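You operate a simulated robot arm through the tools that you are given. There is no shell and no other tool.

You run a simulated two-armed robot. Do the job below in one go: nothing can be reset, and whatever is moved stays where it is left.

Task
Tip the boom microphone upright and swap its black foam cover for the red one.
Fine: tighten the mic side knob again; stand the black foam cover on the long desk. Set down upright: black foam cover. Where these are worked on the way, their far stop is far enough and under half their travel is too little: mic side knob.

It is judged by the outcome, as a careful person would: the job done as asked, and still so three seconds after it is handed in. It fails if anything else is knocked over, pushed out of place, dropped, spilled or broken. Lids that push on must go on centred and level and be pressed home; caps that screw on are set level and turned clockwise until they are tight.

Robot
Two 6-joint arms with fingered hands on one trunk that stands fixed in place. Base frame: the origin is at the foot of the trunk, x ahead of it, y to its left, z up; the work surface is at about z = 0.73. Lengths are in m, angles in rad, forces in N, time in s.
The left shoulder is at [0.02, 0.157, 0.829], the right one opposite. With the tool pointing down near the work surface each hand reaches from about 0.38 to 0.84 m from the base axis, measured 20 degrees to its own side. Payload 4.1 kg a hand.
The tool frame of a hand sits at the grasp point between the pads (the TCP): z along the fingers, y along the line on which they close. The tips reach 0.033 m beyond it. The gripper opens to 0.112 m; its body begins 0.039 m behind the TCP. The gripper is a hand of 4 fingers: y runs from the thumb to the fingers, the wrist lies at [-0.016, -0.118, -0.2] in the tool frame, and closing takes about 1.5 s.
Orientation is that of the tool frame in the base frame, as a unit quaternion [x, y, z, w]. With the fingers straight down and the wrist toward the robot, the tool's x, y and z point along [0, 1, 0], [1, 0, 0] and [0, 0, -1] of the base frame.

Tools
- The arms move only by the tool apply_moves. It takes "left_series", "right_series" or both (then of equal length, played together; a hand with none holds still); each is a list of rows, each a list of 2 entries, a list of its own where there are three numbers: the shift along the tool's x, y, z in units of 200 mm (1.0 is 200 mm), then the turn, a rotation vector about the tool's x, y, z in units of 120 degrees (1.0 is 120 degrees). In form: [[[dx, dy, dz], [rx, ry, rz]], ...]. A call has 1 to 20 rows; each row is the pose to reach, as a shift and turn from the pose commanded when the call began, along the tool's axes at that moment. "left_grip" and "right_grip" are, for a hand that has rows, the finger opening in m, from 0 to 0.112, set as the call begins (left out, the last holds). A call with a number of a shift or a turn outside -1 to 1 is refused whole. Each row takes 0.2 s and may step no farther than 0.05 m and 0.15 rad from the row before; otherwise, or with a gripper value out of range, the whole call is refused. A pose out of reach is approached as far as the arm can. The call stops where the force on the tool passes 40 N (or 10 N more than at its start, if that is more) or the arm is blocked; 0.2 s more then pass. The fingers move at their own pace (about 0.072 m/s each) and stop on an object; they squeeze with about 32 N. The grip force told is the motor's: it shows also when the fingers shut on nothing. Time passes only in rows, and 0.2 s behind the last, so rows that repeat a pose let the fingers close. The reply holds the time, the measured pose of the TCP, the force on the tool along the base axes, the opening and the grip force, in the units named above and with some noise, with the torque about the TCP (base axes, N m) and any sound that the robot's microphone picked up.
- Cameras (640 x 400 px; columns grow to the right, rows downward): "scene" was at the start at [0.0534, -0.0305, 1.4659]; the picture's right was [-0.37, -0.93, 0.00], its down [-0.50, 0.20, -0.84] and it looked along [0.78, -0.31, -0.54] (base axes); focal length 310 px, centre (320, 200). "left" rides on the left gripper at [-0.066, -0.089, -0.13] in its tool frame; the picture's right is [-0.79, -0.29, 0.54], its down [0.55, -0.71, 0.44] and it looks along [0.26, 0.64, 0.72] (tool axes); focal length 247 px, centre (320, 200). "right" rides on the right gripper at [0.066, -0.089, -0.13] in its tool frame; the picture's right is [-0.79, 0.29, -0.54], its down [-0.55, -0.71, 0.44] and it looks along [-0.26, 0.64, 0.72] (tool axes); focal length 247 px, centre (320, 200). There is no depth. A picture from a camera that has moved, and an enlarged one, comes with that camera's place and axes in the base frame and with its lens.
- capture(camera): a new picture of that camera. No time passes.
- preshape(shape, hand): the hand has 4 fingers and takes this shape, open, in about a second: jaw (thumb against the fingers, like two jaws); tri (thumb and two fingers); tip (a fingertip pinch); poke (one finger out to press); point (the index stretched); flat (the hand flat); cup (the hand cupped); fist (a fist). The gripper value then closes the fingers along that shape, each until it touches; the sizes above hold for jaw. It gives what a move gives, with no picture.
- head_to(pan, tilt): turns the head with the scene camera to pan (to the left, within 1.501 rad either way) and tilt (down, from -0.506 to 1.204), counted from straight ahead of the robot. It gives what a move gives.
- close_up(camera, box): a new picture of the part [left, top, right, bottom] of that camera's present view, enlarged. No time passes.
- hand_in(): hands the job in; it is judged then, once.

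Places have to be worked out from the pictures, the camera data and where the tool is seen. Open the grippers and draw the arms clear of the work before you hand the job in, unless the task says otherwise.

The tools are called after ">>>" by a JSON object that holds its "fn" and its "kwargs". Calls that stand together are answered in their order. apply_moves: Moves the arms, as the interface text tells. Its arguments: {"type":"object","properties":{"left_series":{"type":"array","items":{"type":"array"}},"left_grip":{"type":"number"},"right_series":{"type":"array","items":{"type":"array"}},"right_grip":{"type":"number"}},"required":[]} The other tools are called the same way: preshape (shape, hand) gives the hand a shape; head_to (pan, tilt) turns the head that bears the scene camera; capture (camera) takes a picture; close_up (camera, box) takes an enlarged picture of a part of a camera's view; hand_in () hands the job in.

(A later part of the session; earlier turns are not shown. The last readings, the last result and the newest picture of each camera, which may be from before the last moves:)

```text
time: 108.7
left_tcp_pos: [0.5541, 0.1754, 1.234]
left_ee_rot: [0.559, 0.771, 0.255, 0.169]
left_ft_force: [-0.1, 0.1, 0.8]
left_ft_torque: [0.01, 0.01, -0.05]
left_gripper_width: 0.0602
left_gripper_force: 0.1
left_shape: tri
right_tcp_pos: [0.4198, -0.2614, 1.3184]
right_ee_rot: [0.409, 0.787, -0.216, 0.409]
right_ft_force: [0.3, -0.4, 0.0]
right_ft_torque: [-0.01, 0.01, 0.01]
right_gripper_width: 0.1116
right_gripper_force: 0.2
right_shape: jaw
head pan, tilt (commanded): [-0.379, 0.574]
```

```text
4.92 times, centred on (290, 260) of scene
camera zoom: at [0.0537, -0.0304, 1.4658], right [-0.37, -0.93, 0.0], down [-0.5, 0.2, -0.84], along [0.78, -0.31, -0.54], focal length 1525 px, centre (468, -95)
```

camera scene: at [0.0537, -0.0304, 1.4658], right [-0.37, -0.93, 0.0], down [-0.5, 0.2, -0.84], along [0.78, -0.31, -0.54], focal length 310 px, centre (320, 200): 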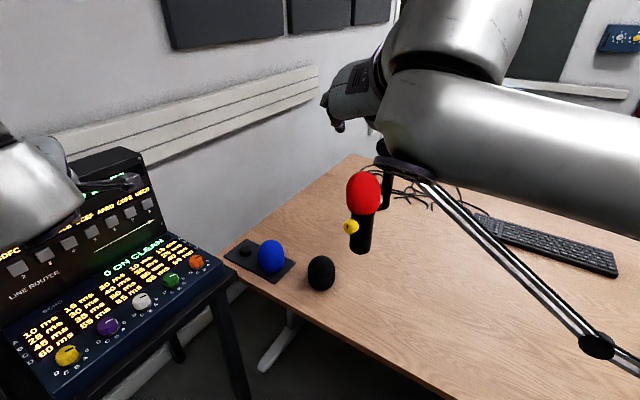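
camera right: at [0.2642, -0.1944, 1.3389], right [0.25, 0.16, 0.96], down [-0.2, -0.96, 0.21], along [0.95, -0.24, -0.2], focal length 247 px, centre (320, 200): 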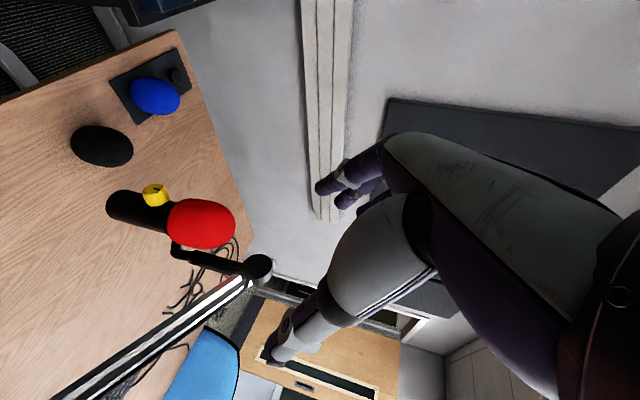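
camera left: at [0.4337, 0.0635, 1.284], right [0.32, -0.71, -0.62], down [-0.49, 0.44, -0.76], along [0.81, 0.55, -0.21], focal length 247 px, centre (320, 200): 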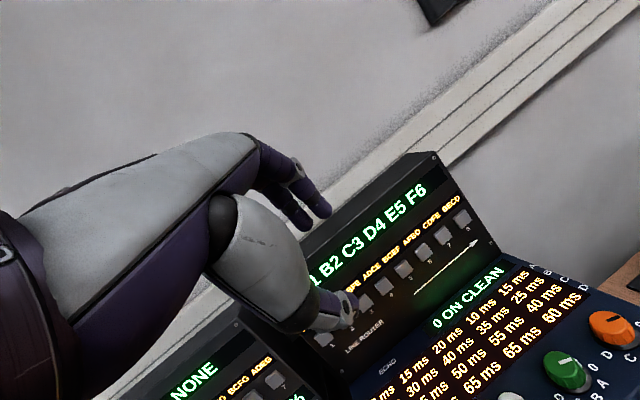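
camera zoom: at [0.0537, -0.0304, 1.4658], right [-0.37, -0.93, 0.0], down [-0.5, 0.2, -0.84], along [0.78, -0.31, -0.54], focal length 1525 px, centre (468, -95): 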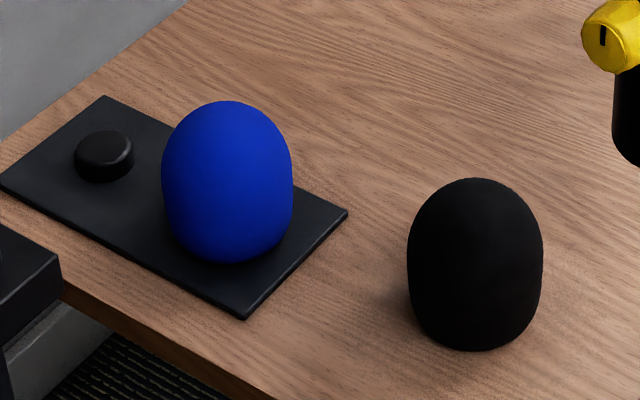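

From the near side the cover reads centred to about 2 mm and seated on the collar, and the black foam stands level on the desk. To check the other direction I move the right hand (open, well above) so its camera views the mic from the left side.

>>> {"fn": "apply_moves", "kwargs": {"right_series": [[[0.0163, 0.1655, 0.0775], [0.0285, 0, 0.0198]], [[0.0327, 0.331, 0.155], [0.057, 0, 0.0396]], [[0.049, 0.4965, 0.2325], [0.0856, 0, 0.0594]], [[0.0653, 0.662, 0.31], [0.1141, 0, 0.0792]], [[0.0817, 0.8275, 0.3875], [0.1426, 0, 0.099]], [[0.098, 0.993, 0.465], [0.1711, 0.0009, 0.1188]]]}}

>>> {"fn": "capture", "kwargs": {"camera": "right"}}

>>> {"fn": "capture", "kwargs": {"camera": "scene"}}

```text
time: 110.1
left_tcp_pos: [0.553, 0.1749, 1.2327]
left_ee_rot: [0.559, 0.77, 0.255, 0.171]
left_ft_force: [-0.1, -0.8, -0.3]
left_ft_torque: [0.0, -0.05, -0.01]
left_gripper_width: 0.0602
left_gripper_force: 0.0
left_shape: tri
right_tcp_pos: [0.6186, -0.2009, 1.2493]
right_ee_rot: [0.57, 0.679, -0.299, 0.353]
right_ft_force: [-0.6, -0.8, 0.9]
right_ft_torque: [0.06, -0.03, 0.05]
right_gripper_width: 0.1116
right_gripper_force: 0.2
right_shape: jaw
head pan, tilt (commanded): [-0.379, 0.574]
```

```text
taken
camera right: at [0.5078, -0.0738, 1.2687], right [0.29, 0.04, 0.96], down [-0.58, -0.78, 0.21], along [0.76, -0.62, -0.2], focal length 247 px, centre (320, 200)
```

right: 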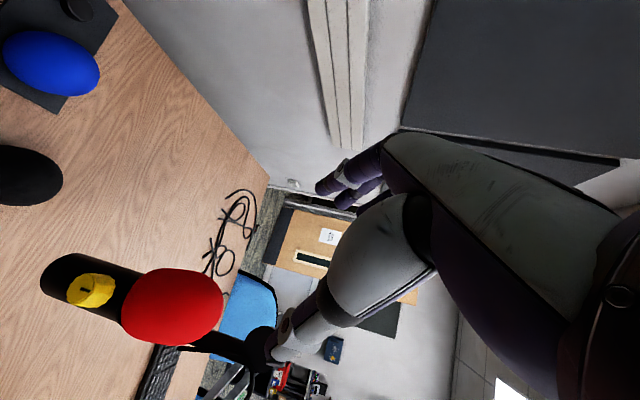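

```text
taken
camera scene: at [0.0527, -0.0308, 1.4659], right [-0.37, -0.93, 0.0], down [-0.5, 0.2, -0.84], along [0.78, -0.31, -0.54], focal length 310 px, centre (320, 200)
```

scene: 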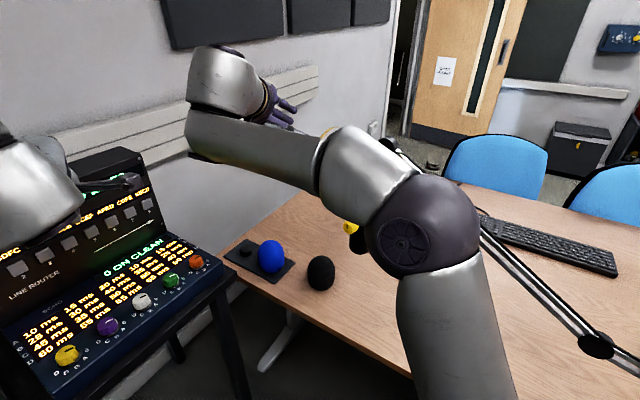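

The camera now views the mic from its left side. I zoom in on the cover and body.

>>> {"fn": "close_up", "kwargs": {"camera": "right", "box": [30, 235, 240, 365]}}

>>> {"fn": "close_up", "kwargs": {"camera": "right", "box": [100, 250, 230, 350]}}

```text
3.05 times, centred on (135, 300) of right
camera zoom: at [0.5078, -0.0738, 1.2687], right [0.29, 0.04, 0.96], down [-0.58, -0.78, 0.21], along [0.76, -0.62, -0.2], focal length 753 px, centre (884, -105)
```

zoom: 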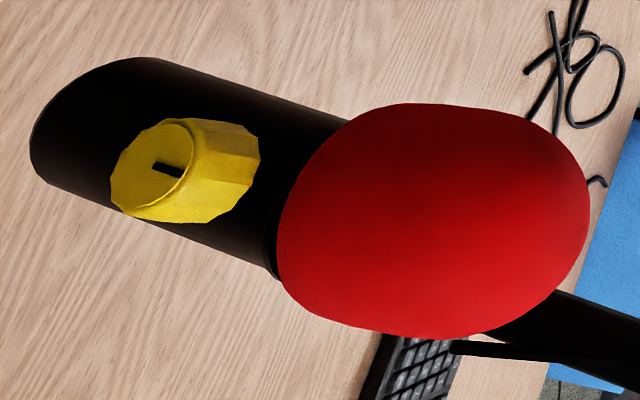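

```text
4.00 times, centred on (165, 300) of right
camera zoom: at [0.5078, -0.0738, 1.2687], right [0.29, 0.04, 0.96], down [-0.58, -0.78, 0.21], along [0.76, -0.62, -0.2], focal length 988 px, centre (940, -200)
```

zoom: 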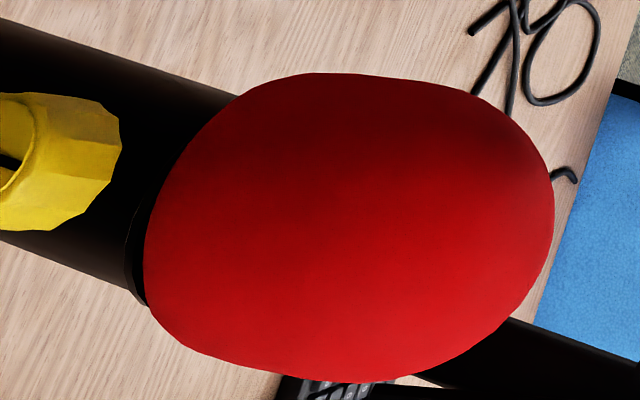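

In this view the cover may lean a few degrees and sit slightly toward the far side. I take tighter zooms to measure the lean better.

>>> {"fn": "close_up", "kwargs": {"camera": "right", "box": [110, 260, 180, 304]}}

>>> {"fn": "close_up", "kwargs": {"camera": "right", "box": [110, 304, 180, 348]}}

>>> {"fn": "close_up", "kwargs": {"camera": "right", "box": [165, 260, 235, 304]}}

>>> {"fn": "close_up", "kwargs": {"camera": "right", "box": [165, 304, 235, 348]}}

```text
9.09 times, centred on (145, 282) of right
camera zoom: at [0.5078, -0.0738, 1.2687], right [0.29, 0.04, 0.96], down [-0.58, -0.78, 0.21], along [0.76, -0.62, -0.2], focal length 2245 px, centre (1911, -546)
```

zoom: 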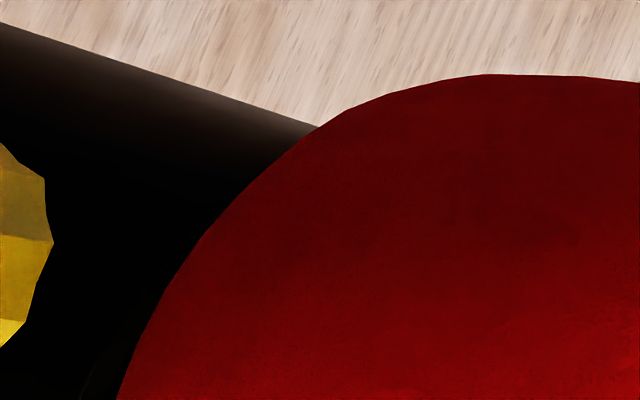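

```text
9.09 times, centred on (145, 326) of right
camera zoom: at [0.5078, -0.0738, 1.2687], right [0.29, 0.04, 0.96], down [-0.58, -0.78, 0.21], along [0.76, -0.62, -0.2], focal length 2245 px, centre (1911, -946)
```

zoom: 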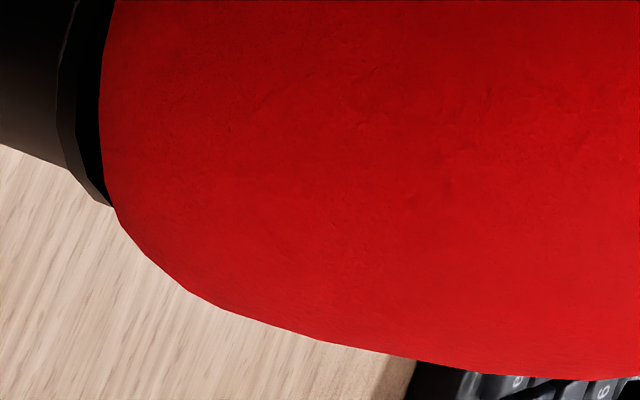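

```text
9.09 times, centred on (200, 282) of right
camera zoom: at [0.5078, -0.0738, 1.2687], right [0.29, 0.04, 0.96], down [-0.58, -0.78, 0.21], along [0.76, -0.62, -0.2], focal length 2245 px, centre (1411, -546)
```

zoom: 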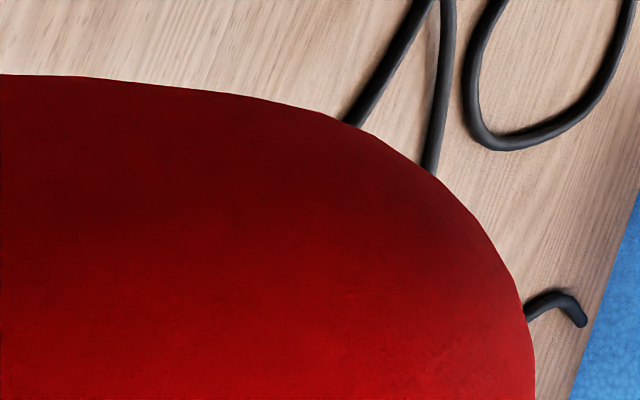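

```text
9.09 times, centred on (200, 326) of right
camera zoom: at [0.5078, -0.0738, 1.2687], right [0.29, 0.04, 0.96], down [-0.58, -0.78, 0.21], along [0.76, -0.62, -0.2], focal length 2245 px, centre (1411, -946)
```

zoom: 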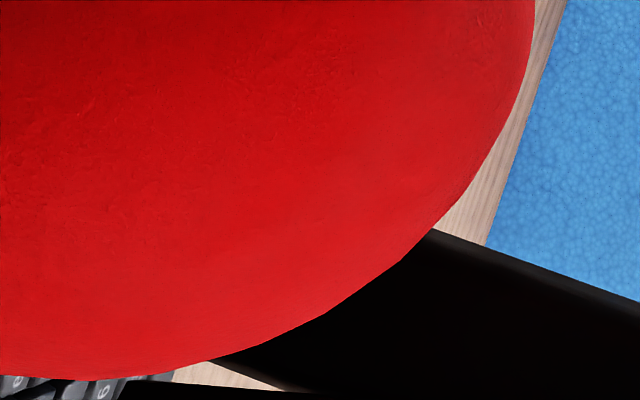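

The tighter contours show the cover sits about 3 mm off and leans roughly 4° toward the far side. I'll re-cage it lightly with level fingers from the left side to straighten it; first I go to a standoff with the hand open.

>>> {"fn": "apply_moves", "kwargs": {"right_series": [[[0.077, -0.045, 0.109], [0, 0, 0]], [[0.155, -0.09, 0.217], [0, 0, 0]], [[0.232, -0.136, 0.326], [0, 0, 0]], [[0.3095, -0.181, 0.4345], [0, 0, 0]]], "right_grip": 0.112}}

>>> {"fn": "capture", "kwargs": {"camera": "right"}}

>>> {"fn": "close_up", "kwargs": {"camera": "scene", "box": [290, 120, 430, 260]}}

```text
time: 111.1
left_tcp_pos: [0.5538, 0.1753, 1.2327]
left_ee_rot: [0.559, 0.771, 0.255, 0.17]
left_ft_force: [0.0, -0.2, 0.5]
left_ft_torque: [-0.03, -0.03, -0.01]
left_gripper_width: 0.06
left_gripper_force: 0.1
left_shape: tri
right_tcp_pos: [0.5898, -0.2422, 1.1481]
right_ee_rot: [0.569, 0.679, -0.3, 0.354]
right_ft_force: [1.2, 0.5, -0.3]
right_ft_torque: [-0.02, 0.04, -0.01]
right_gripper_width: 0.1117
right_gripper_force: 0.0
right_shape: jaw
head pan, tilt (commanded): [-0.379, 0.574]
```

```text
taken
camera right: at [0.478, -0.1153, 1.1679], right [0.29, 0.04, 0.96], down [-0.58, -0.79, 0.21], along [0.76, -0.62, -0.2], focal length 247 px, centre (320, 200)
```

right: 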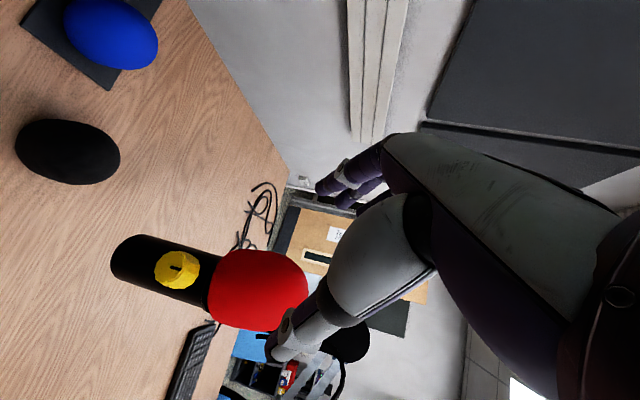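

```text
2.86 times, centred on (360, 190) of scene
camera zoom: at [0.0535, -0.0302, 1.4659], right [-0.37, -0.93, 0.0], down [-0.5, 0.2, -0.84], along [0.78, -0.31, -0.54], focal length 885 px, centre (206, 229)
```

zoom: 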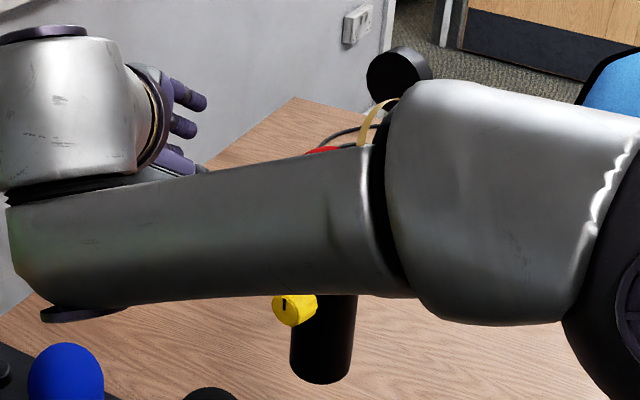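

The hand is at its standoff with the cover centred ahead of it. I zoom to fine-tune the final approach.

>>> {"fn": "close_up", "kwargs": {"camera": "right", "box": [100, 220, 330, 350]}}

```text
2.78 times, centred on (215, 285) of right
camera zoom: at [0.478, -0.1153, 1.1679], right [0.29, 0.04, 0.96], down [-0.58, -0.79, 0.21], along [0.76, -0.62, -0.2], focal length 687 px, centre (612, -36)
```

zoom: 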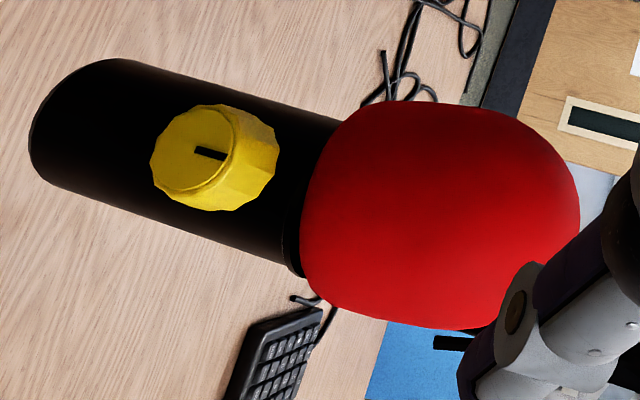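

I now see the cover offset about 4–5 mm toward the far side, with that side slightly low. I'll regrip it, lift slightly, recentre and reseat; first I advance with the hand open to just around it.

>>> {"fn": "apply_moves", "kwargs": {"right_series": [[[-0.002, 0.005, 0.15], [0, 0, 0]], [[-0.005, 0.01, 0.3], [0, 0, 0]], [[-0.008, 0.015, 0.45], [0, 0, 0]], [[-0.01, 0.019, 0.57], [0, 0, 0]], [[-0.011, 0.0215, 0.65], [0, 0, 0]]]}}

>>> {"fn": "close_up", "kwargs": {"camera": "right", "box": [140, 160, 360, 330]}}

```text
time: 112.3
left_tcp_pos: [0.5532, 0.1743, 1.2327]
left_ee_rot: [0.559, 0.771, 0.254, 0.169]
left_ft_force: [-1.1, 0.2, -0.7]
left_ft_torque: [-0.02, 0.04, -0.01]
left_gripper_width: 0.0601
left_gripper_force: 0.1
left_shape: tri
right_tcp_pos: [0.6113, -0.3485, 1.0764]
right_ee_rot: [0.57, 0.679, -0.299, 0.352]
right_ft_force: [-0.1, 0.5, 0.6]
right_ft_torque: [0.02, 0.0, 0.0]
right_gripper_width: 0.1117
right_gripper_force: 0.1
right_shape: jaw
head pan, tilt (commanded): [-0.379, 0.574]
```

```text
2.35 times, centred on (250, 245) of right
camera zoom: at [0.4999, -0.2213, 1.0961], right [0.29, 0.04, 0.96], down [-0.58, -0.79, 0.21], along [0.76, -0.62, -0.2], focal length 581 px, centre (485, 94)
```

zoom: 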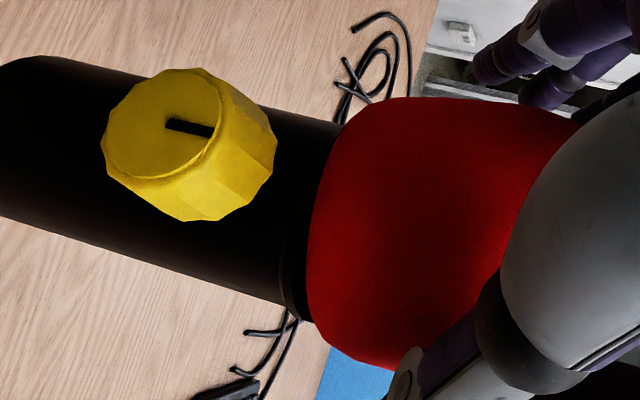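

The cover is now centred in the open hand, and relative to it the mic body sits about 6 mm to the thumb side. I close on the cover.

>>> {"fn": "apply_moves", "kwargs": {"right_series": [[[0, 0, 0], [0, 0, 0]], [[0, 0, 0], [0, 0, 0]], [[0, 0, 0], [0, 0, 0]], [[0, 0, 0], [0, 0, 0]], [[0, 0, 0], [0, 0, 0]]], "right_grip": 0.0}}

>>> {"fn": "close_up", "kwargs": {"camera": "right", "box": [140, 160, 360, 330]}}

```text
time: 113.5
left_tcp_pos: [0.5539, 0.1753, 1.2318]
left_ee_rot: [0.559, 0.77, 0.255, 0.17]
left_ft_force: [0.6, -0.3, -0.2]
left_ft_torque: [-0.01, -0.01, 0.01]
left_gripper_width: 0.06
left_gripper_force: 0.0
left_shape: tri
right_tcp_pos: [0.6122, -0.3476, 1.0768]
right_ee_rot: [0.57, 0.679, -0.3, 0.353]
right_ft_force: [-0.2, -0.4, -0.1]
right_ft_torque: [-0.02, 0.05, 0.02]
right_gripper_width: 0.0678
right_gripper_force: 32.2
right_shape: jaw
head pan, tilt (commanded): [-0.379, 0.574]
```

```text
2.35 times, centred on (250, 245) of right
camera zoom: at [0.4998, -0.2212, 1.0964], right [0.29, 0.04, 0.96], down [-0.58, -0.79, 0.21], along [0.76, -0.62, -0.2], focal length 581 px, centre (485, 94)
```

zoom: 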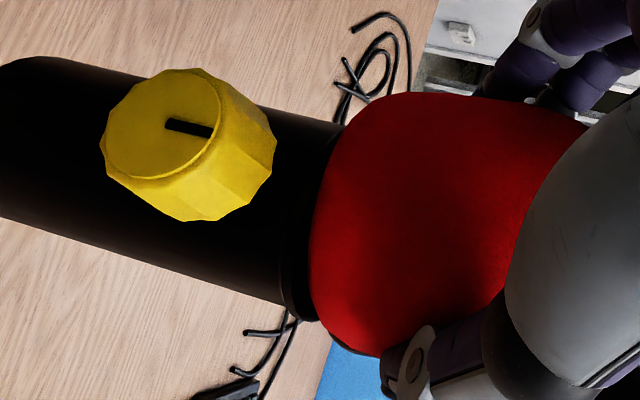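

Gripped at 68 mm with no side force. I lift 12 mm to free it from the collar and look again.

>>> {"fn": "apply_moves", "kwargs": {"right_series": [[[-0.0164, 0, -0.0114], [0, 0, 0]], [[-0.0329, 0, -0.0228], [0, 0, 0]], [[-0.0493, -0.0003, -0.0342], [0, 0, 0]]]}}

>>> {"fn": "close_up", "kwargs": {"camera": "right", "box": [140, 160, 360, 330]}}

```text
time: 114.3
left_tcp_pos: [0.5536, 0.1751, 1.2329]
left_ee_rot: [0.558, 0.771, 0.255, 0.17]
left_ft_force: [-0.4, -0.7, -0.1]
left_ft_torque: [0.01, 0.01, -0.02]
left_gripper_width: 0.0601
left_gripper_force: 0.0
left_shape: tri
right_tcp_pos: [0.6124, -0.3484, 1.0889]
right_ee_rot: [0.569, 0.68, -0.299, 0.354]
right_ft_force: [0.3, 0.2, 0.8]
right_ft_torque: [-0.03, -0.02, 0.02]
right_gripper_width: 0.0676
right_gripper_force: 32.1
right_shape: jaw
head pan, tilt (commanded): [-0.379, 0.574]
```

```text
2.35 times, centred on (250, 245) of right
camera zoom: at [0.4998, -0.2213, 1.1084], right [0.29, 0.04, 0.96], down [-0.58, -0.79, 0.21], along [0.76, -0.62, -0.2], focal length 581 px, centre (485, 94)
```

zoom: 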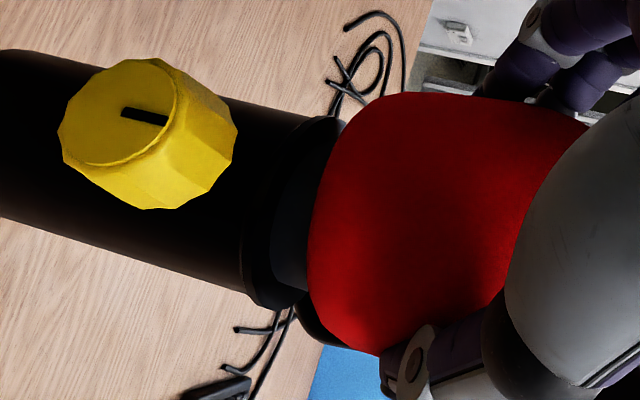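

The cover's centre line is 2° (about 6 mm) off the body's in this view. I shift it 6 mm toward the robot/right to centre it on the head, watching the force.

>>> {"fn": "apply_moves", "kwargs": {"right_series": [[[-0.004, -0.0078, 0.006], [0, 0, 0]], [[-0.008, -0.0155, 0.012], [0, 0, 0]], [[-0.0125, -0.0233, 0.0185], [0, 0, 0]], [[-0.0125, -0.0233, 0.0185], [0, 0, 0]]]}}

>>> {"fn": "close_up", "kwargs": {"camera": "right", "box": [140, 160, 360, 330]}}

```text
time: 115.3
left_tcp_pos: [0.5532, 0.1751, 1.2331]
left_ee_rot: [0.559, 0.771, 0.254, 0.17]
left_ft_force: [1.1, -0.8, -0.3]
left_ft_torque: [0.0, -0.02, 0.0]
left_gripper_width: 0.0599
left_gripper_force: 0.1
left_shape: tri
right_tcp_pos: [0.6071, -0.353, 1.088]
right_ee_rot: [0.569, 0.679, -0.299, 0.353]
right_ft_force: [0.4, 0.3, 0.1]
right_ft_torque: [-0.02, 0.01, 0.01]
right_gripper_width: 0.0676
right_gripper_force: 31.8
right_shape: jaw
head pan, tilt (commanded): [-0.379, 0.574]
```

```text
2.35 times, centred on (250, 245) of right
camera zoom: at [0.496, -0.2266, 1.1081], right [0.29, 0.04, 0.96], down [-0.58, -0.79, 0.21], along [0.76, -0.62, -0.2], focal length 581 px, centre (485, 94)
```

zoom: 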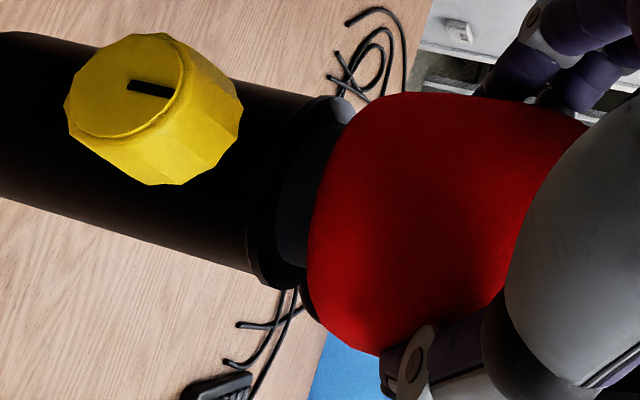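

The centre lines now agree within 0.3° and there is no force. I lower the cover again in small steps until it meets the collar.

>>> {"fn": "apply_moves", "kwargs": {"right_series": [[[0.0123, 0, 0.0085], [0, 0, 0]], [[0.0247, 0, 0.0171], [0, 0, 0]], [[0.037, 0.0002, 0.0256], [0, 0, 0]]]}}

>>> {"fn": "close_up", "kwargs": {"camera": "right", "box": [140, 160, 360, 330]}}

```text
time: 116.1
left_tcp_pos: [0.5539, 0.1754, 1.2325]
left_ee_rot: [0.56, 0.77, 0.254, 0.169]
left_ft_force: [-0.2, 0.4, -0.1]
left_ft_torque: [-0.02, -0.02, 0.02]
left_gripper_width: 0.06
left_gripper_force: 0.1
left_shape: tri
right_tcp_pos: [0.6067, -0.3538, 1.0802]
right_ee_rot: [0.569, 0.68, -0.3, 0.353]
right_ft_force: [0.4, 0.4, 0.6]
right_ft_torque: [0.05, 0.04, -0.02]
right_gripper_width: 0.0676
right_gripper_force: 31.9
right_shape: jaw
head pan, tilt (commanded): [-0.379, 0.574]
```

```text
2.35 times, centred on (250, 245) of right
camera zoom: at [0.496, -0.2263, 1.099], right [0.29, 0.04, 0.96], down [-0.58, -0.79, 0.21], along [0.76, -0.62, -0.2], focal length 581 px, centre (485, 94)
```

zoom: 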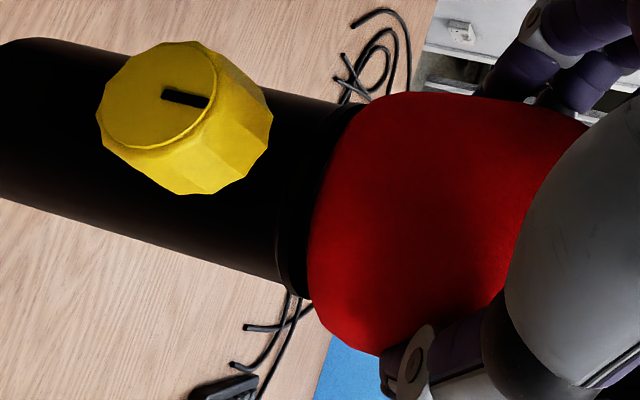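

The rim and collar lines now run parallel, so the cover is level, about 2–3 mm above the collar. I lower further in 2 mm steps.

>>> {"fn": "apply_moves", "kwargs": {"right_series": [[[0.0082, 0, 0.0057], [0, 0, 0]], [[0.0164, 0, 0.0114], [0, 0, 0]], [[0.0206, 0.0001, 0.0142], [0, 0, 0]]]}}

>>> {"fn": "close_up", "kwargs": {"camera": "right", "box": [140, 160, 360, 330]}}

```text
time: 116.9
left_tcp_pos: [0.5531, 0.1748, 1.2336]
left_ee_rot: [0.559, 0.771, 0.254, 0.169]
left_ft_force: [-0.2, 0.4, 1.1]
left_ft_torque: [0.02, -0.03, -0.02]
left_gripper_width: 0.0603
left_gripper_force: 0.1
left_shape: tri
right_tcp_pos: [0.608, -0.3546, 1.0763]
right_ee_rot: [0.569, 0.678, -0.3, 0.355]
right_ft_force: [1.4, -0.6, 16.3]
right_ft_torque: [-0.11, -0.38, -0.1]
right_gripper_width: 0.0675
right_gripper_force: 31.8
right_shape: jaw
head pan, tilt (commanded): [-0.379, 0.574]
```

```text
2.35 times, centred on (250, 245) of right
camera zoom: at [0.4963, -0.2264, 1.0959], right [0.28, 0.04, 0.96], down [-0.58, -0.78, 0.21], along [0.76, -0.62, -0.2], focal length 581 px, centre (485, 94)
```

zoom: 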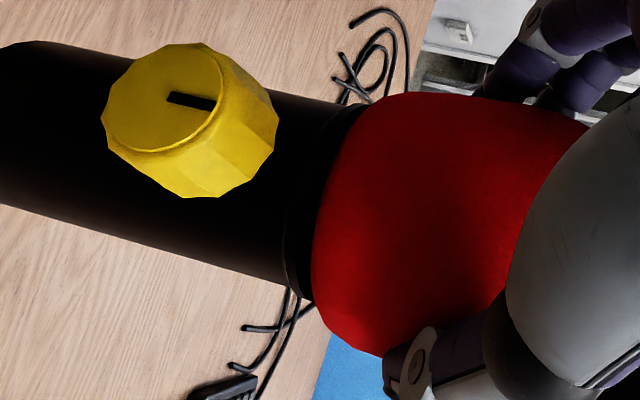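

Contact again, now 16 N, with centre lines matching and no lean in this view. I ease the load by 2 mm and open the fingers only slightly first, to let go gently.

>>> {"fn": "apply_moves", "kwargs": {"right_series": [[[-0.0041, 0, -0.0028], [0, 0, 0]], [[-0.0082, 0, -0.0057], [0, 0, 0]]]}}

>>> {"fn": "apply_moves", "kwargs": {"right_series": [[[0, 0, 0], [0, 0, 0]], [[0, 0, 0], [0, 0, 0]]], "right_grip": 0.07}}

>>> {"fn": "apply_moves", "kwargs": {"right_series": [[[0, 0, 0], [0, 0, 0]], [[0, 0, 0], [0, 0, 0]]], "right_grip": 0.074}}

>>> {"fn": "close_up", "kwargs": {"camera": "right", "box": [140, 160, 360, 330]}}

```text
time: 117.5
left_tcp_pos: [0.5533, 0.1756, 1.2326]
left_ee_rot: [0.559, 0.771, 0.254, 0.169]
left_ft_force: [-0.2, -0.1, -0.6]
left_ft_torque: [0.0, 0.01, -0.01]
left_gripper_width: 0.0599
left_gripper_force: 0.1
left_shape: tri
right_tcp_pos: [0.6083, -0.3534, 1.0768]
right_ee_rot: [0.568, 0.68, -0.3, 0.354]
right_ft_force: [4.0, 0.0, 14.6]
right_ft_torque: [-0.14, -0.49, 0.02]
right_gripper_width: 0.0675
right_gripper_force: 32.5
right_shape: jaw
head pan, tilt (commanded): [-0.379, 0.574]
```

```text
time: 118.1
left_tcp_pos: [0.5535, 0.175, 1.2329]
left_ee_rot: [0.56, 0.77, 0.254, 0.17]
left_ft_force: [1.2, -0.5, 0.1]
left_ft_torque: [0.01, 0.02, -0.03]
left_gripper_width: 0.0604
left_gripper_force: 0.1
left_shape: tri
right_tcp_pos: [0.6083, -0.3527, 1.0748]
right_ee_rot: [0.568, 0.681, -0.3, 0.351]
right_ft_force: [-0.7, 0.7, 0.0]
right_ft_torque: [0.01, 0.02, 0.03]
right_gripper_width: 0.0713
right_gripper_force: 0.0
right_shape: jaw
head pan, tilt (commanded): [-0.379, 0.574]
```

```text
time: 118.7
left_tcp_pos: [0.5535, 0.1747, 1.2325]
left_ee_rot: [0.559, 0.771, 0.255, 0.17]
left_ft_force: [0.3, -0.2, -0.1]
left_ft_torque: [0.02, 0.01, 0.01]
left_gripper_width: 0.0602
left_gripper_force: 0.0
left_shape: tri
right_tcp_pos: [0.6094, -0.3527, 1.0757]
right_ee_rot: [0.57, 0.679, -0.3, 0.353]
right_ft_force: [-1.0, -0.9, -0.2]
right_ft_torque: [0.01, 0.0, 0.0]
right_gripper_width: 0.0743
right_gripper_force: 0.1
right_shape: jaw
head pan, tilt (commanded): [-0.379, 0.574]
```

```text
2.35 times, centred on (250, 245) of right
camera zoom: at [0.4962, -0.2262, 1.096], right [0.29, 0.04, 0.96], down [-0.58, -0.79, 0.21], along [0.76, -0.62, -0.2], focal length 581 px, centre (485, 94)
```

zoom: 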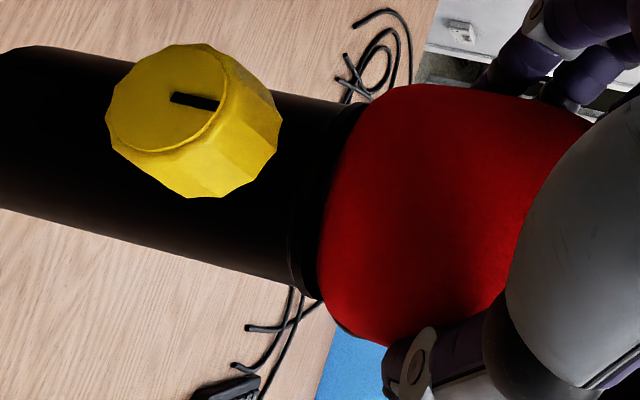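

With the slight release the cover settled about 2–3 mm by itself and now carries no hand load. I open fully and withdraw straight back along the hand axis.

>>> {"fn": "apply_moves", "kwargs": {"right_series": [[[0, 0, 0], [0, 0, 0]], [[0, 0, 0], [0, 0, 0]], [[0, 0, 0], [0, 0, 0]]], "right_grip": 0.112}}

>>> {"fn": "apply_moves", "kwargs": {"right_series": [[[0, 0, -0.12], [0, 0, 0]], [[0, 0, -0.3], [0, 0, 0]], [[0, 0, -0.5], [0, 0, 0]], [[0, 0, -0.72], [0, 0, 0]]]}}

>>> {"fn": "close_up", "kwargs": {"camera": "right", "box": [100, 220, 330, 350]}}

```text
time: 119.5
left_tcp_pos: [0.5539, 0.1751, 1.233]
left_ee_rot: [0.559, 0.771, 0.255, 0.17]
left_ft_force: [0.7, -0.1, -0.4]
left_ft_torque: [-0.03, 0.03, -0.03]
left_gripper_width: 0.0599
left_gripper_force: 0.1
left_shape: tri
right_tcp_pos: [0.6077, -0.3535, 1.0761]
right_ee_rot: [0.569, 0.679, -0.3, 0.353]
right_ft_force: [-0.1, 0.2, -0.1]
right_ft_torque: [-0.03, 0.0, -0.01]
right_gripper_width: 0.1114
right_gripper_force: 0.1
right_shape: jaw
head pan, tilt (commanded): [-0.379, 0.574]
```

```text
time: 120.5
left_tcp_pos: [0.5543, 0.1745, 1.2318]
left_ee_rot: [0.558, 0.771, 0.254, 0.169]
left_ft_force: [0.5, -0.2, 0.3]
left_ft_torque: [-0.01, 0.03, 0.02]
left_gripper_width: 0.0601
left_gripper_force: 0.1
left_shape: tri
right_tcp_pos: [0.5874, -0.2359, 1.1592]
right_ee_rot: [0.57, 0.68, -0.3, 0.352]
right_ft_force: [0.7, -0.2, 0.5]
right_ft_torque: [-0.01, 0.0, -0.01]
right_gripper_width: 0.1118
right_gripper_force: 0.1
right_shape: jaw
head pan, tilt (commanded): [-0.379, 0.574]
```

```text
2.78 times, centred on (215, 285) of right
camera zoom: at [0.4765, -0.11, 1.1788], right [0.29, 0.04, 0.96], down [-0.58, -0.79, 0.21], along [0.76, -0.62, -0.2], focal length 687 px, centre (612, -36)
```

zoom: 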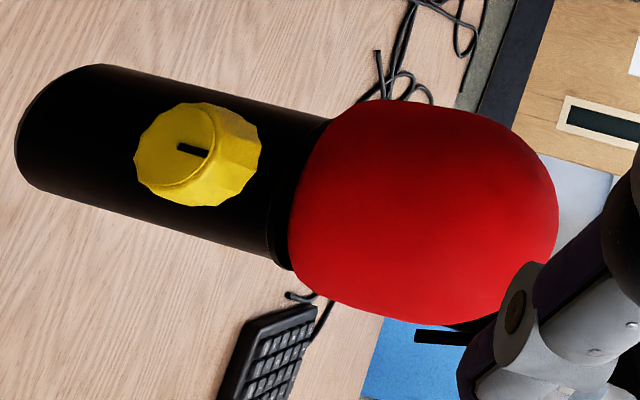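

The cover is now nearly level but was dragged about 6 mm toward the finger side on release. I go back in along the same line with the hand open, to nudge it to centre without squeezing.

>>> {"fn": "apply_moves", "kwargs": {"right_series": [[[0, 0, 0.2], [0, 0, 0]], [[0, 0, 0.4], [0, 0, 0]], [[0, 0, 0.58], [0, 0, 0]], [[0, 0, 0.72], [0, 0, 0]]]}}

>>> {"fn": "apply_moves", "kwargs": {"right_series": [[[0, 0, 0], [0, 0, 0]], [[0, 0, 0], [0, 0, 0]], [[0, 0, 0], [0, 0, 0]]], "right_grip": 0.085}}

>>> {"fn": "close_up", "kwargs": {"camera": "right", "box": [140, 160, 360, 330]}}

```text
time: 121.5
left_tcp_pos: [0.5542, 0.1758, 1.2328]
left_ee_rot: [0.558, 0.771, 0.254, 0.169]
left_ft_force: [-0.5, -0.1, 0.7]
left_ft_torque: [-0.04, -0.01, -0.06]
left_gripper_width: 0.0601
left_gripper_force: 0.1
left_shape: tri
right_tcp_pos: [0.6088, -0.3526, 1.0768]
right_ee_rot: [0.569, 0.68, -0.3, 0.354]
right_ft_force: [-0.7, -0.1, 0.0]
right_ft_torque: [-0.05, 0.0, 0.02]
right_gripper_width: 0.1117
right_gripper_force: 0.0
right_shape: jaw
head pan, tilt (commanded): [-0.379, 0.574]
```

```text
time: 122.3
left_tcp_pos: [0.5538, 0.1746, 1.2314]
left_ee_rot: [0.558, 0.771, 0.255, 0.169]
left_ft_force: [0.1, -1.4, 0.2]
left_ft_torque: [0.02, 0.01, 0.01]
left_gripper_width: 0.0604
left_gripper_force: 0.0
left_shape: tri
right_tcp_pos: [0.6089, -0.3539, 1.0769]
right_ee_rot: [0.569, 0.679, -0.301, 0.353]
right_ft_force: [-1.0, -0.4, -0.6]
right_ft_torque: [0.0, 0.01, 0.01]
right_gripper_width: 0.0852
right_gripper_force: 0.1
right_shape: jaw
head pan, tilt (commanded): [-0.379, 0.574]
```

```text
2.35 times, centred on (250, 245) of right
camera zoom: at [0.4965, -0.2263, 1.0963], right [0.29, 0.04, 0.96], down [-0.58, -0.79, 0.21], along [0.76, -0.62, -0.2], focal length 581 px, centre (485, 94)
```

zoom: 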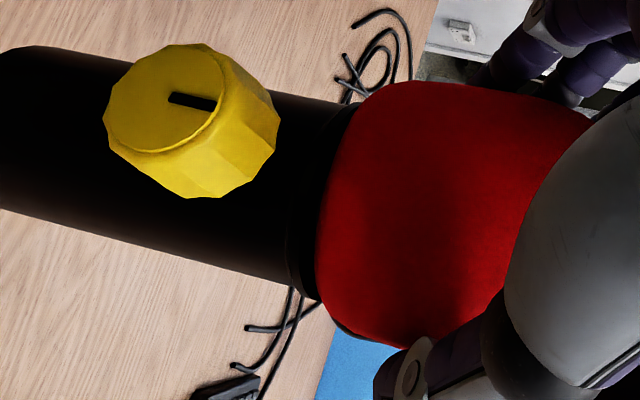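

The fingers are close around the cover without touching. I close step by step to 76 mm and then 71 mm, which should nudge the cover to the middle without squeezing.

>>> {"fn": "apply_moves", "kwargs": {"right_series": [[[0, 0, 0], [0, 0, 0]], [[0, 0, 0], [0, 0, 0]], [[0, 0, 0], [0, 0, 0]]], "right_grip": 0.076}}

>>> {"fn": "apply_moves", "kwargs": {"right_series": [[[0, 0, 0], [0, 0, 0]], [[0, 0, 0], [0, 0, 0]], [[0, 0, 0], [0, 0, 0]]], "right_grip": 0.071}}

>>> {"fn": "close_up", "kwargs": {"camera": "right", "box": [140, 160, 360, 330]}}

```text
time: 123.1
left_tcp_pos: [0.5537, 0.1747, 1.233]
left_ee_rot: [0.559, 0.771, 0.255, 0.17]
left_ft_force: [0.4, -0.8, -0.7]
left_ft_torque: [-0.04, -0.03, 0.05]
left_gripper_width: 0.0602
left_gripper_force: 0.1
left_shape: tri
right_tcp_pos: [0.6096, -0.3528, 1.0772]
right_ee_rot: [0.57, 0.679, -0.3, 0.353]
right_ft_force: [-0.1, 0.5, 0.0]
right_ft_torque: [-0.02, -0.01, 0.0]
right_gripper_width: 0.0765
right_gripper_force: 0.0
right_shape: jaw
head pan, tilt (commanded): [-0.379, 0.574]
```

```text
time: 123.9
left_tcp_pos: [0.5536, 0.1748, 1.2335]
left_ee_rot: [0.558, 0.771, 0.255, 0.17]
left_ft_force: [-0.6, -0.5, 0.0]
left_ft_torque: [0.03, 0.0, -0.04]
left_gripper_width: 0.0602
left_gripper_force: 0.1
left_shape: tri
right_tcp_pos: [0.6078, -0.353, 1.0765]
right_ee_rot: [0.57, 0.679, -0.3, 0.353]
right_ft_force: [0.3, 0.2, -0.1]
right_ft_torque: [0.04, 0.01, -0.01]
right_gripper_width: 0.0728
right_gripper_force: 0.1
right_shape: jaw
head pan, tilt (commanded): [-0.379, 0.574]
```

```text
2.35 times, centred on (250, 245) of right
camera zoom: at [0.4965, -0.2263, 1.0964], right [0.29, 0.04, 0.96], down [-0.58, -0.79, 0.21], along [0.76, -0.62, -0.2], focal length 581 px, centre (485, 94)
```

zoom: 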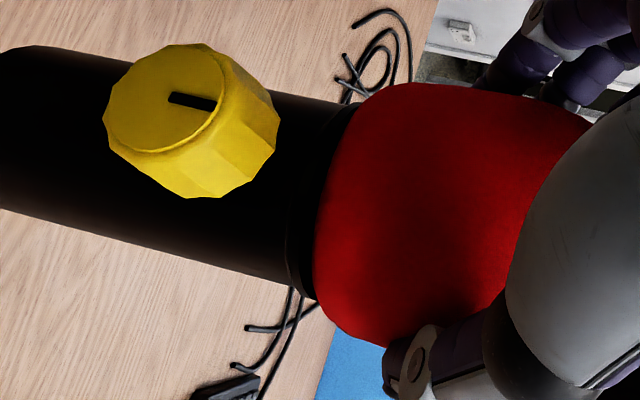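

The fingers just touch the cover now. I slide the caged hand 5.5 mm toward the thumb side, so the fingers push the cover gently to centre, and watch the force.

>>> {"fn": "apply_moves", "kwargs": {"right_series": [[[0, -0.009, 0], [0, 0, 0]], [[0, -0.018, 0], [0, 0, 0]], [[0, -0.0275, 0], [0, 0, 0]], [[0, -0.0275, 0], [0, 0, 0]]]}}

>>> {"fn": "close_up", "kwargs": {"camera": "right", "box": [140, 160, 360, 330]}}

```text
time: 124.9
left_tcp_pos: [0.5536, 0.174, 1.2327]
left_ee_rot: [0.559, 0.771, 0.254, 0.17]
left_ft_force: [-0.1, -0.1, 0.4]
left_ft_torque: [-0.02, 0.02, -0.01]
left_gripper_width: 0.0599
left_gripper_force: 0.0
left_shape: tri
right_tcp_pos: [0.6041, -0.3535, 1.0769]
right_ee_rot: [0.569, 0.68, -0.299, 0.353]
right_ft_force: [4.4, 0.4, 1.7]
right_ft_torque: [-0.05, -0.12, 0.08]
right_gripper_width: 0.0726
right_gripper_force: 0.1
right_shape: jaw
head pan, tilt (commanded): [-0.379, 0.574]
```

```text
2.35 times, centred on (250, 245) of right
camera zoom: at [0.4912, -0.2272, 1.0964], right [0.29, 0.04, 0.96], down [-0.58, -0.79, 0.21], along [0.76, -0.62, -0.2], focal length 581 px, centre (485, 94)
```

zoom: 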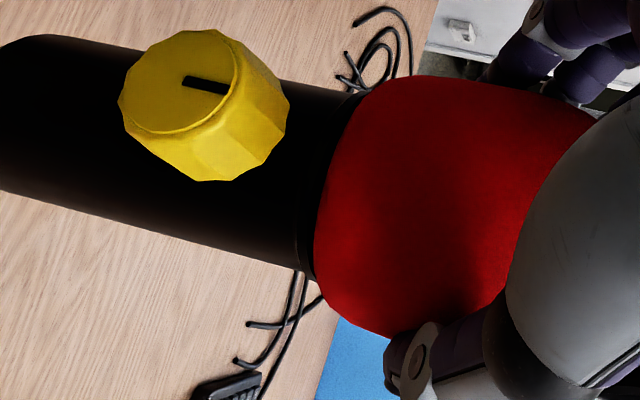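

The cover moved to within about 2.5 mm of the body's centre line with 4.4 N resistance. I back the hand off 3 mm to see whether the cover stays there.

>>> {"fn": "apply_moves", "kwargs": {"right_series": [[[0, 0.0075, 0], [0, 0, 0]], [[0, 0.015, 0], [0, 0, 0]], [[0, 0.015, 0], [0, 0, 0]]]}}

>>> {"fn": "close_up", "kwargs": {"camera": "right", "box": [140, 160, 360, 330]}}

```text
time: 125.7
left_tcp_pos: [0.5537, 0.175, 1.2328]
left_ee_rot: [0.559, 0.771, 0.255, 0.17]
left_ft_force: [1.0, -0.6, -0.4]
left_ft_torque: [0.0, 0.03, -0.01]
left_gripper_width: 0.0601
left_gripper_force: 0.1
left_shape: tri
right_tcp_pos: [0.6057, -0.3527, 1.0769]
right_ee_rot: [0.57, 0.679, -0.3, 0.352]
right_ft_force: [0.9, -0.2, 1.0]
right_ft_torque: [-0.03, 0.03, -0.02]
right_gripper_width: 0.0724
right_gripper_force: 0.0
right_shape: jaw
head pan, tilt (commanded): [-0.379, 0.574]
```

```text
2.35 times, centred on (250, 245) of right
camera zoom: at [0.4936, -0.2268, 1.0962], right [0.29, 0.04, 0.96], down [-0.58, -0.79, 0.21], along [0.76, -0.62, -0.2], focal length 581 px, centre (485, 94)
```

zoom: 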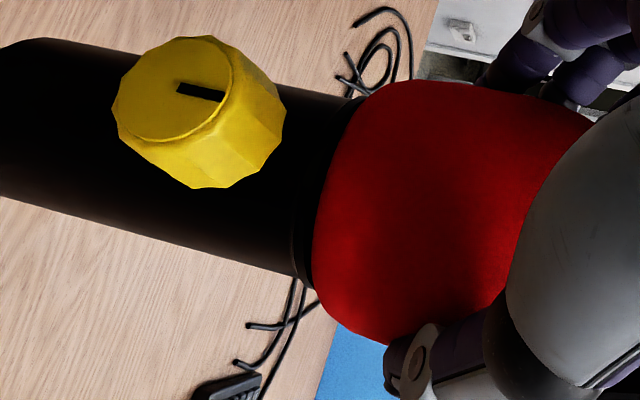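

The cover kept most of the correction and is now about 3 mm from the body's centre line. I open fully and withdraw along the hand axis.

>>> {"fn": "apply_moves", "kwargs": {"right_series": [[[0, 0, 0], [0, 0, 0]], [[0, 0, 0], [0, 0, 0]], [[0, 0, 0], [0, 0, 0]]], "right_grip": 0.112}}

>>> {"fn": "apply_moves", "kwargs": {"right_series": [[[0, 0.01, -0.12], [0, 0, 0]], [[0, 0.01, -0.3], [0, 0, 0]], [[0, 0.01, -0.5], [0, 0, 0]], [[0, 0.01, -0.72], [0, 0, 0]]]}}

>>> {"fn": "close_up", "kwargs": {"camera": "right", "box": [100, 220, 330, 350]}}

```text
time: 126.5
left_tcp_pos: [0.5529, 0.1745, 1.2321]
left_ee_rot: [0.559, 0.771, 0.255, 0.17]
left_ft_force: [-0.3, -0.2, 0.6]
left_ft_torque: [0.01, 0.02, -0.02]
left_gripper_width: 0.0602
left_gripper_force: 0.0
left_shape: tri
right_tcp_pos: [0.606, -0.3529, 1.0776]
right_ee_rot: [0.569, 0.679, -0.3, 0.353]
right_ft_force: [0.5, 0.8, -0.6]
right_ft_torque: [-0.05, 0.02, -0.03]
right_gripper_width: 0.1117
right_gripper_force: 0.1
right_shape: jaw
head pan, tilt (commanded): [-0.379, 0.574]
```

```text
time: 127.5
left_tcp_pos: [0.5534, 0.175, 1.2332]
left_ee_rot: [0.559, 0.771, 0.254, 0.17]
left_ft_force: [-0.5, 0.5, 0.3]
left_ft_torque: [0.0, -0.02, 0.03]
left_gripper_width: 0.0603
left_gripper_force: 0.1
left_shape: tri
right_tcp_pos: [0.5885, -0.2368, 1.1577]
right_ee_rot: [0.57, 0.68, -0.299, 0.352]
right_ft_force: [0.0, -0.4, 0.3]
right_ft_torque: [0.04, 0.02, 0.0]
right_gripper_width: 0.1117
right_gripper_force: 0.0
right_shape: jaw
head pan, tilt (commanded): [-0.379, 0.574]
```

```text
2.78 times, centred on (215, 285) of right
camera zoom: at [0.4761, -0.1097, 1.1782], right [0.29, 0.04, 0.96], down [-0.58, -0.79, 0.21], along [0.76, -0.62, -0.2], focal length 687 px, centre (612, -36)
```

zoom: 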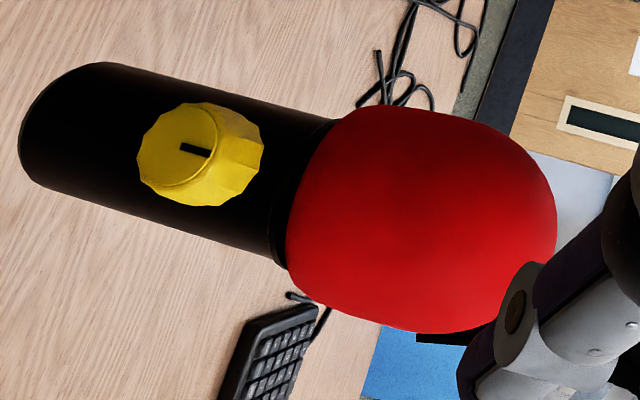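

The cover now reads nearly level (about 1.5°) and within about 4 mm of the axis. I raise the right hand up and back to clear the scene camera for a final check.

>>> {"fn": "apply_moves", "kwargs": {"right_series": [[[-0.0893, -0.1285, -0.1073], [-0.0285, 0, -0.02]], [[-0.1785, -0.257, -0.2147], [-0.0569, 0, -0.0399]], [[-0.2678, -0.3855, -0.322], [-0.0854, 0, -0.0599]], [[-0.357, -0.514, -0.4293], [-0.1138, 0, -0.0798]], [[-0.4463, -0.6425, -0.5367], [-0.1423, 0, -0.0998]], [[-0.5355, -0.771, -0.644], [-0.1707, -0.0011, -0.1197]]]}}

>>> {"fn": "capture", "kwargs": {"camera": "scene"}}

>>> {"fn": "close_up", "kwargs": {"camera": "scene", "box": [330, 165, 400, 215]}}

>>> {"fn": "close_up", "kwargs": {"camera": "scene", "box": [325, 205, 395, 250]}}

```text
time: 128.9
left_tcp_pos: [0.5544, 0.1757, 1.2325]
left_ee_rot: [0.559, 0.77, 0.254, 0.171]
left_ft_force: [0.7, 0.4, 0.4]
left_ft_torque: [-0.02, 0.01, 0.01]
left_gripper_width: 0.0602
left_gripper_force: 0.0
left_shape: tri
right_tcp_pos: [0.4297, -0.2196, 1.3208]
right_ee_rot: [0.407, 0.787, -0.217, 0.409]
right_ft_force: [-0.1, 0.2, -0.3]
right_ft_torque: [0.0, 0.03, -0.03]
right_gripper_width: 0.1117
right_gripper_force: 0.1
right_shape: jaw
head pan, tilt (commanded): [-0.379, 0.574]
```

```text
taken
camera scene: at [0.0538, -0.0303, 1.4658], right [-0.37, -0.93, 0.0], down [-0.5, 0.2, -0.84], along [0.78, -0.31, -0.54], focal length 310 px, centre (320, 200)
```

scene: 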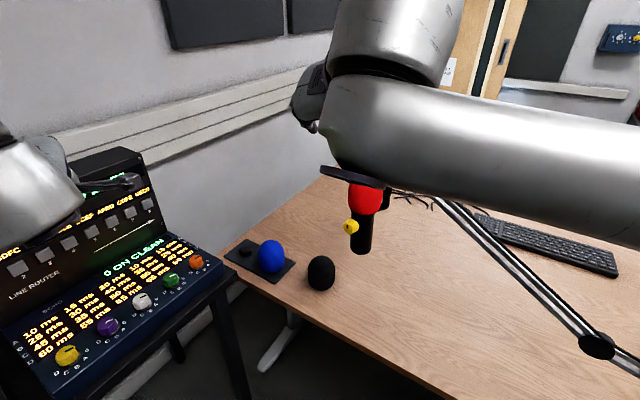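

```text
8.00 times, centred on (365, 190) of scene
camera zoom: at [0.0538, -0.0303, 1.4658], right [-0.37, -0.93, 0.0], down [-0.5, 0.2, -0.84], along [0.78, -0.31, -0.54], focal length 2478 px, centre (-40, 280)
```

zoom: 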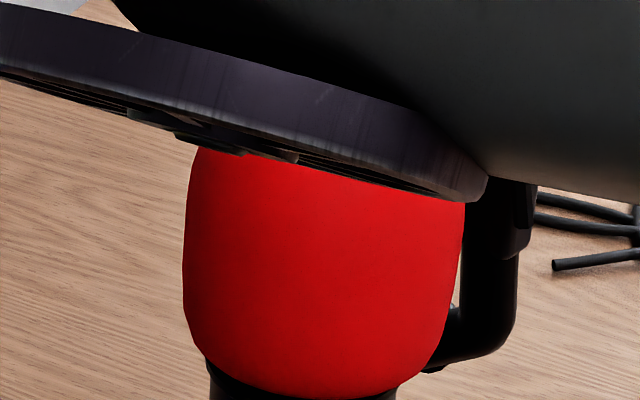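

```text
8.89 times, centred on (360, 228) of scene
camera zoom: at [0.0538, -0.0303, 1.4658], right [-0.37, -0.93, 0.0], down [-0.5, 0.2, -0.84], along [0.78, -0.31, -0.54], focal length 2753 px, centre (-36, -44)
```

zoom: 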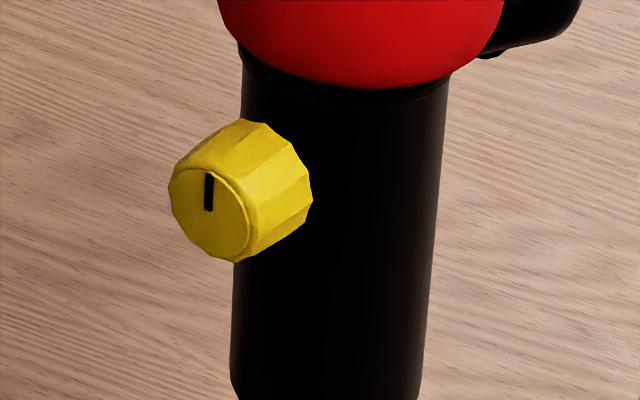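

The body now leans forward about 1.5° after the reseating, and the along-view offset of the cover is hard to judge from here. I move the right hand to view the mic more squarely from its left side.

>>> {"fn": "apply_moves", "kwargs": {"right_series": [[[0.0417, 0.164, 0.1436], [0.0342, 0, 0.0238]], [[0.0833, 0.328, 0.2872], [0.0683, 0, 0.0477]], [[0.125, 0.492, 0.4308], [0.1025, 0, 0.0715]], [[0.1667, 0.656, 0.5743], [0.1367, 0, 0.0953]], [[0.2083, 0.82, 0.7179], [0.1708, 0, 0.1192]], [[0.25, 0.984, 0.8615], [0.205, 0.0015, 0.143]]]}}

>>> {"fn": "capture", "kwargs": {"camera": "right"}}

```text
time: 130.3
left_tcp_pos: [0.5533, 0.1744, 1.2341]
left_ee_rot: [0.559, 0.771, 0.255, 0.17]
left_ft_force: [-0.2, -0.4, -0.2]
left_ft_torque: [0.01, -0.02, -0.01]
left_gripper_width: 0.0601
left_gripper_force: 0.1
left_shape: tri
right_tcp_pos: [0.6524, -0.1998, 1.1806]
right_ee_rot: [0.6, 0.653, -0.314, 0.339]
right_ft_force: [-0.6, -0.1, 0.2]
right_ft_torque: [0.08, -0.01, 0.05]
right_gripper_width: 0.1119
right_gripper_force: 0.0
right_shape: jaw
head pan, tilt (commanded): [-0.379, 0.574]
```

```text
taken
camera right: at [0.5524, -0.0644, 1.2002], right [0.29, 0.01, 0.96], down [-0.65, -0.73, 0.21], along [0.7, -0.68, -0.2], focal length 247 px, centre (320, 200)
```

right: 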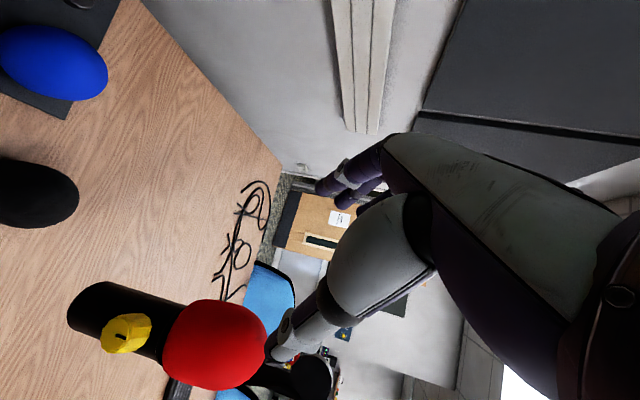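

This gives a view direction of about −80°. I zoom in on cover and body contours.

>>> {"fn": "close_up", "kwargs": {"camera": "right", "box": [60, 270, 200, 350]}}

>>> {"fn": "close_up", "kwargs": {"camera": "right", "box": [140, 290, 280, 395]}}

```text
4.57 times, centred on (130, 310) of right
camera zoom: at [0.5524, -0.0644, 1.2002], right [0.29, 0.01, 0.96], down [-0.65, -0.73, 0.21], along [0.7, -0.68, -0.2], focal length 1129 px, centre (1189, -303)
```

zoom: 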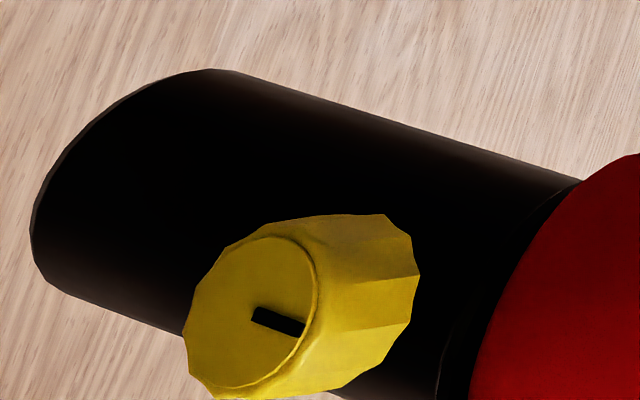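

```text
3.81 times, centred on (210, 342) of right
camera zoom: at [0.5524, -0.0644, 1.2002], right [0.29, 0.01, 0.96], down [-0.65, -0.73, 0.21], along [0.7, -0.68, -0.2], focal length 941 px, centre (739, -343)
```

zoom: 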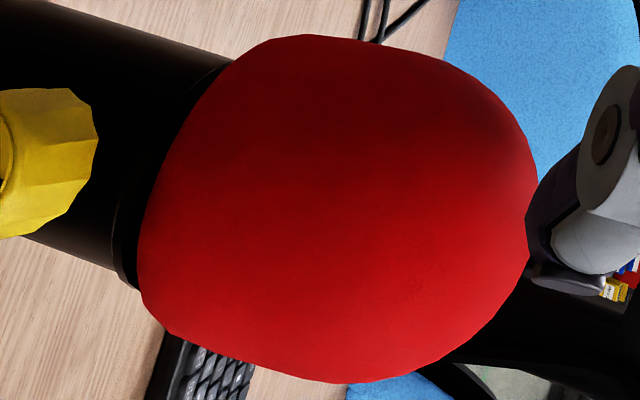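

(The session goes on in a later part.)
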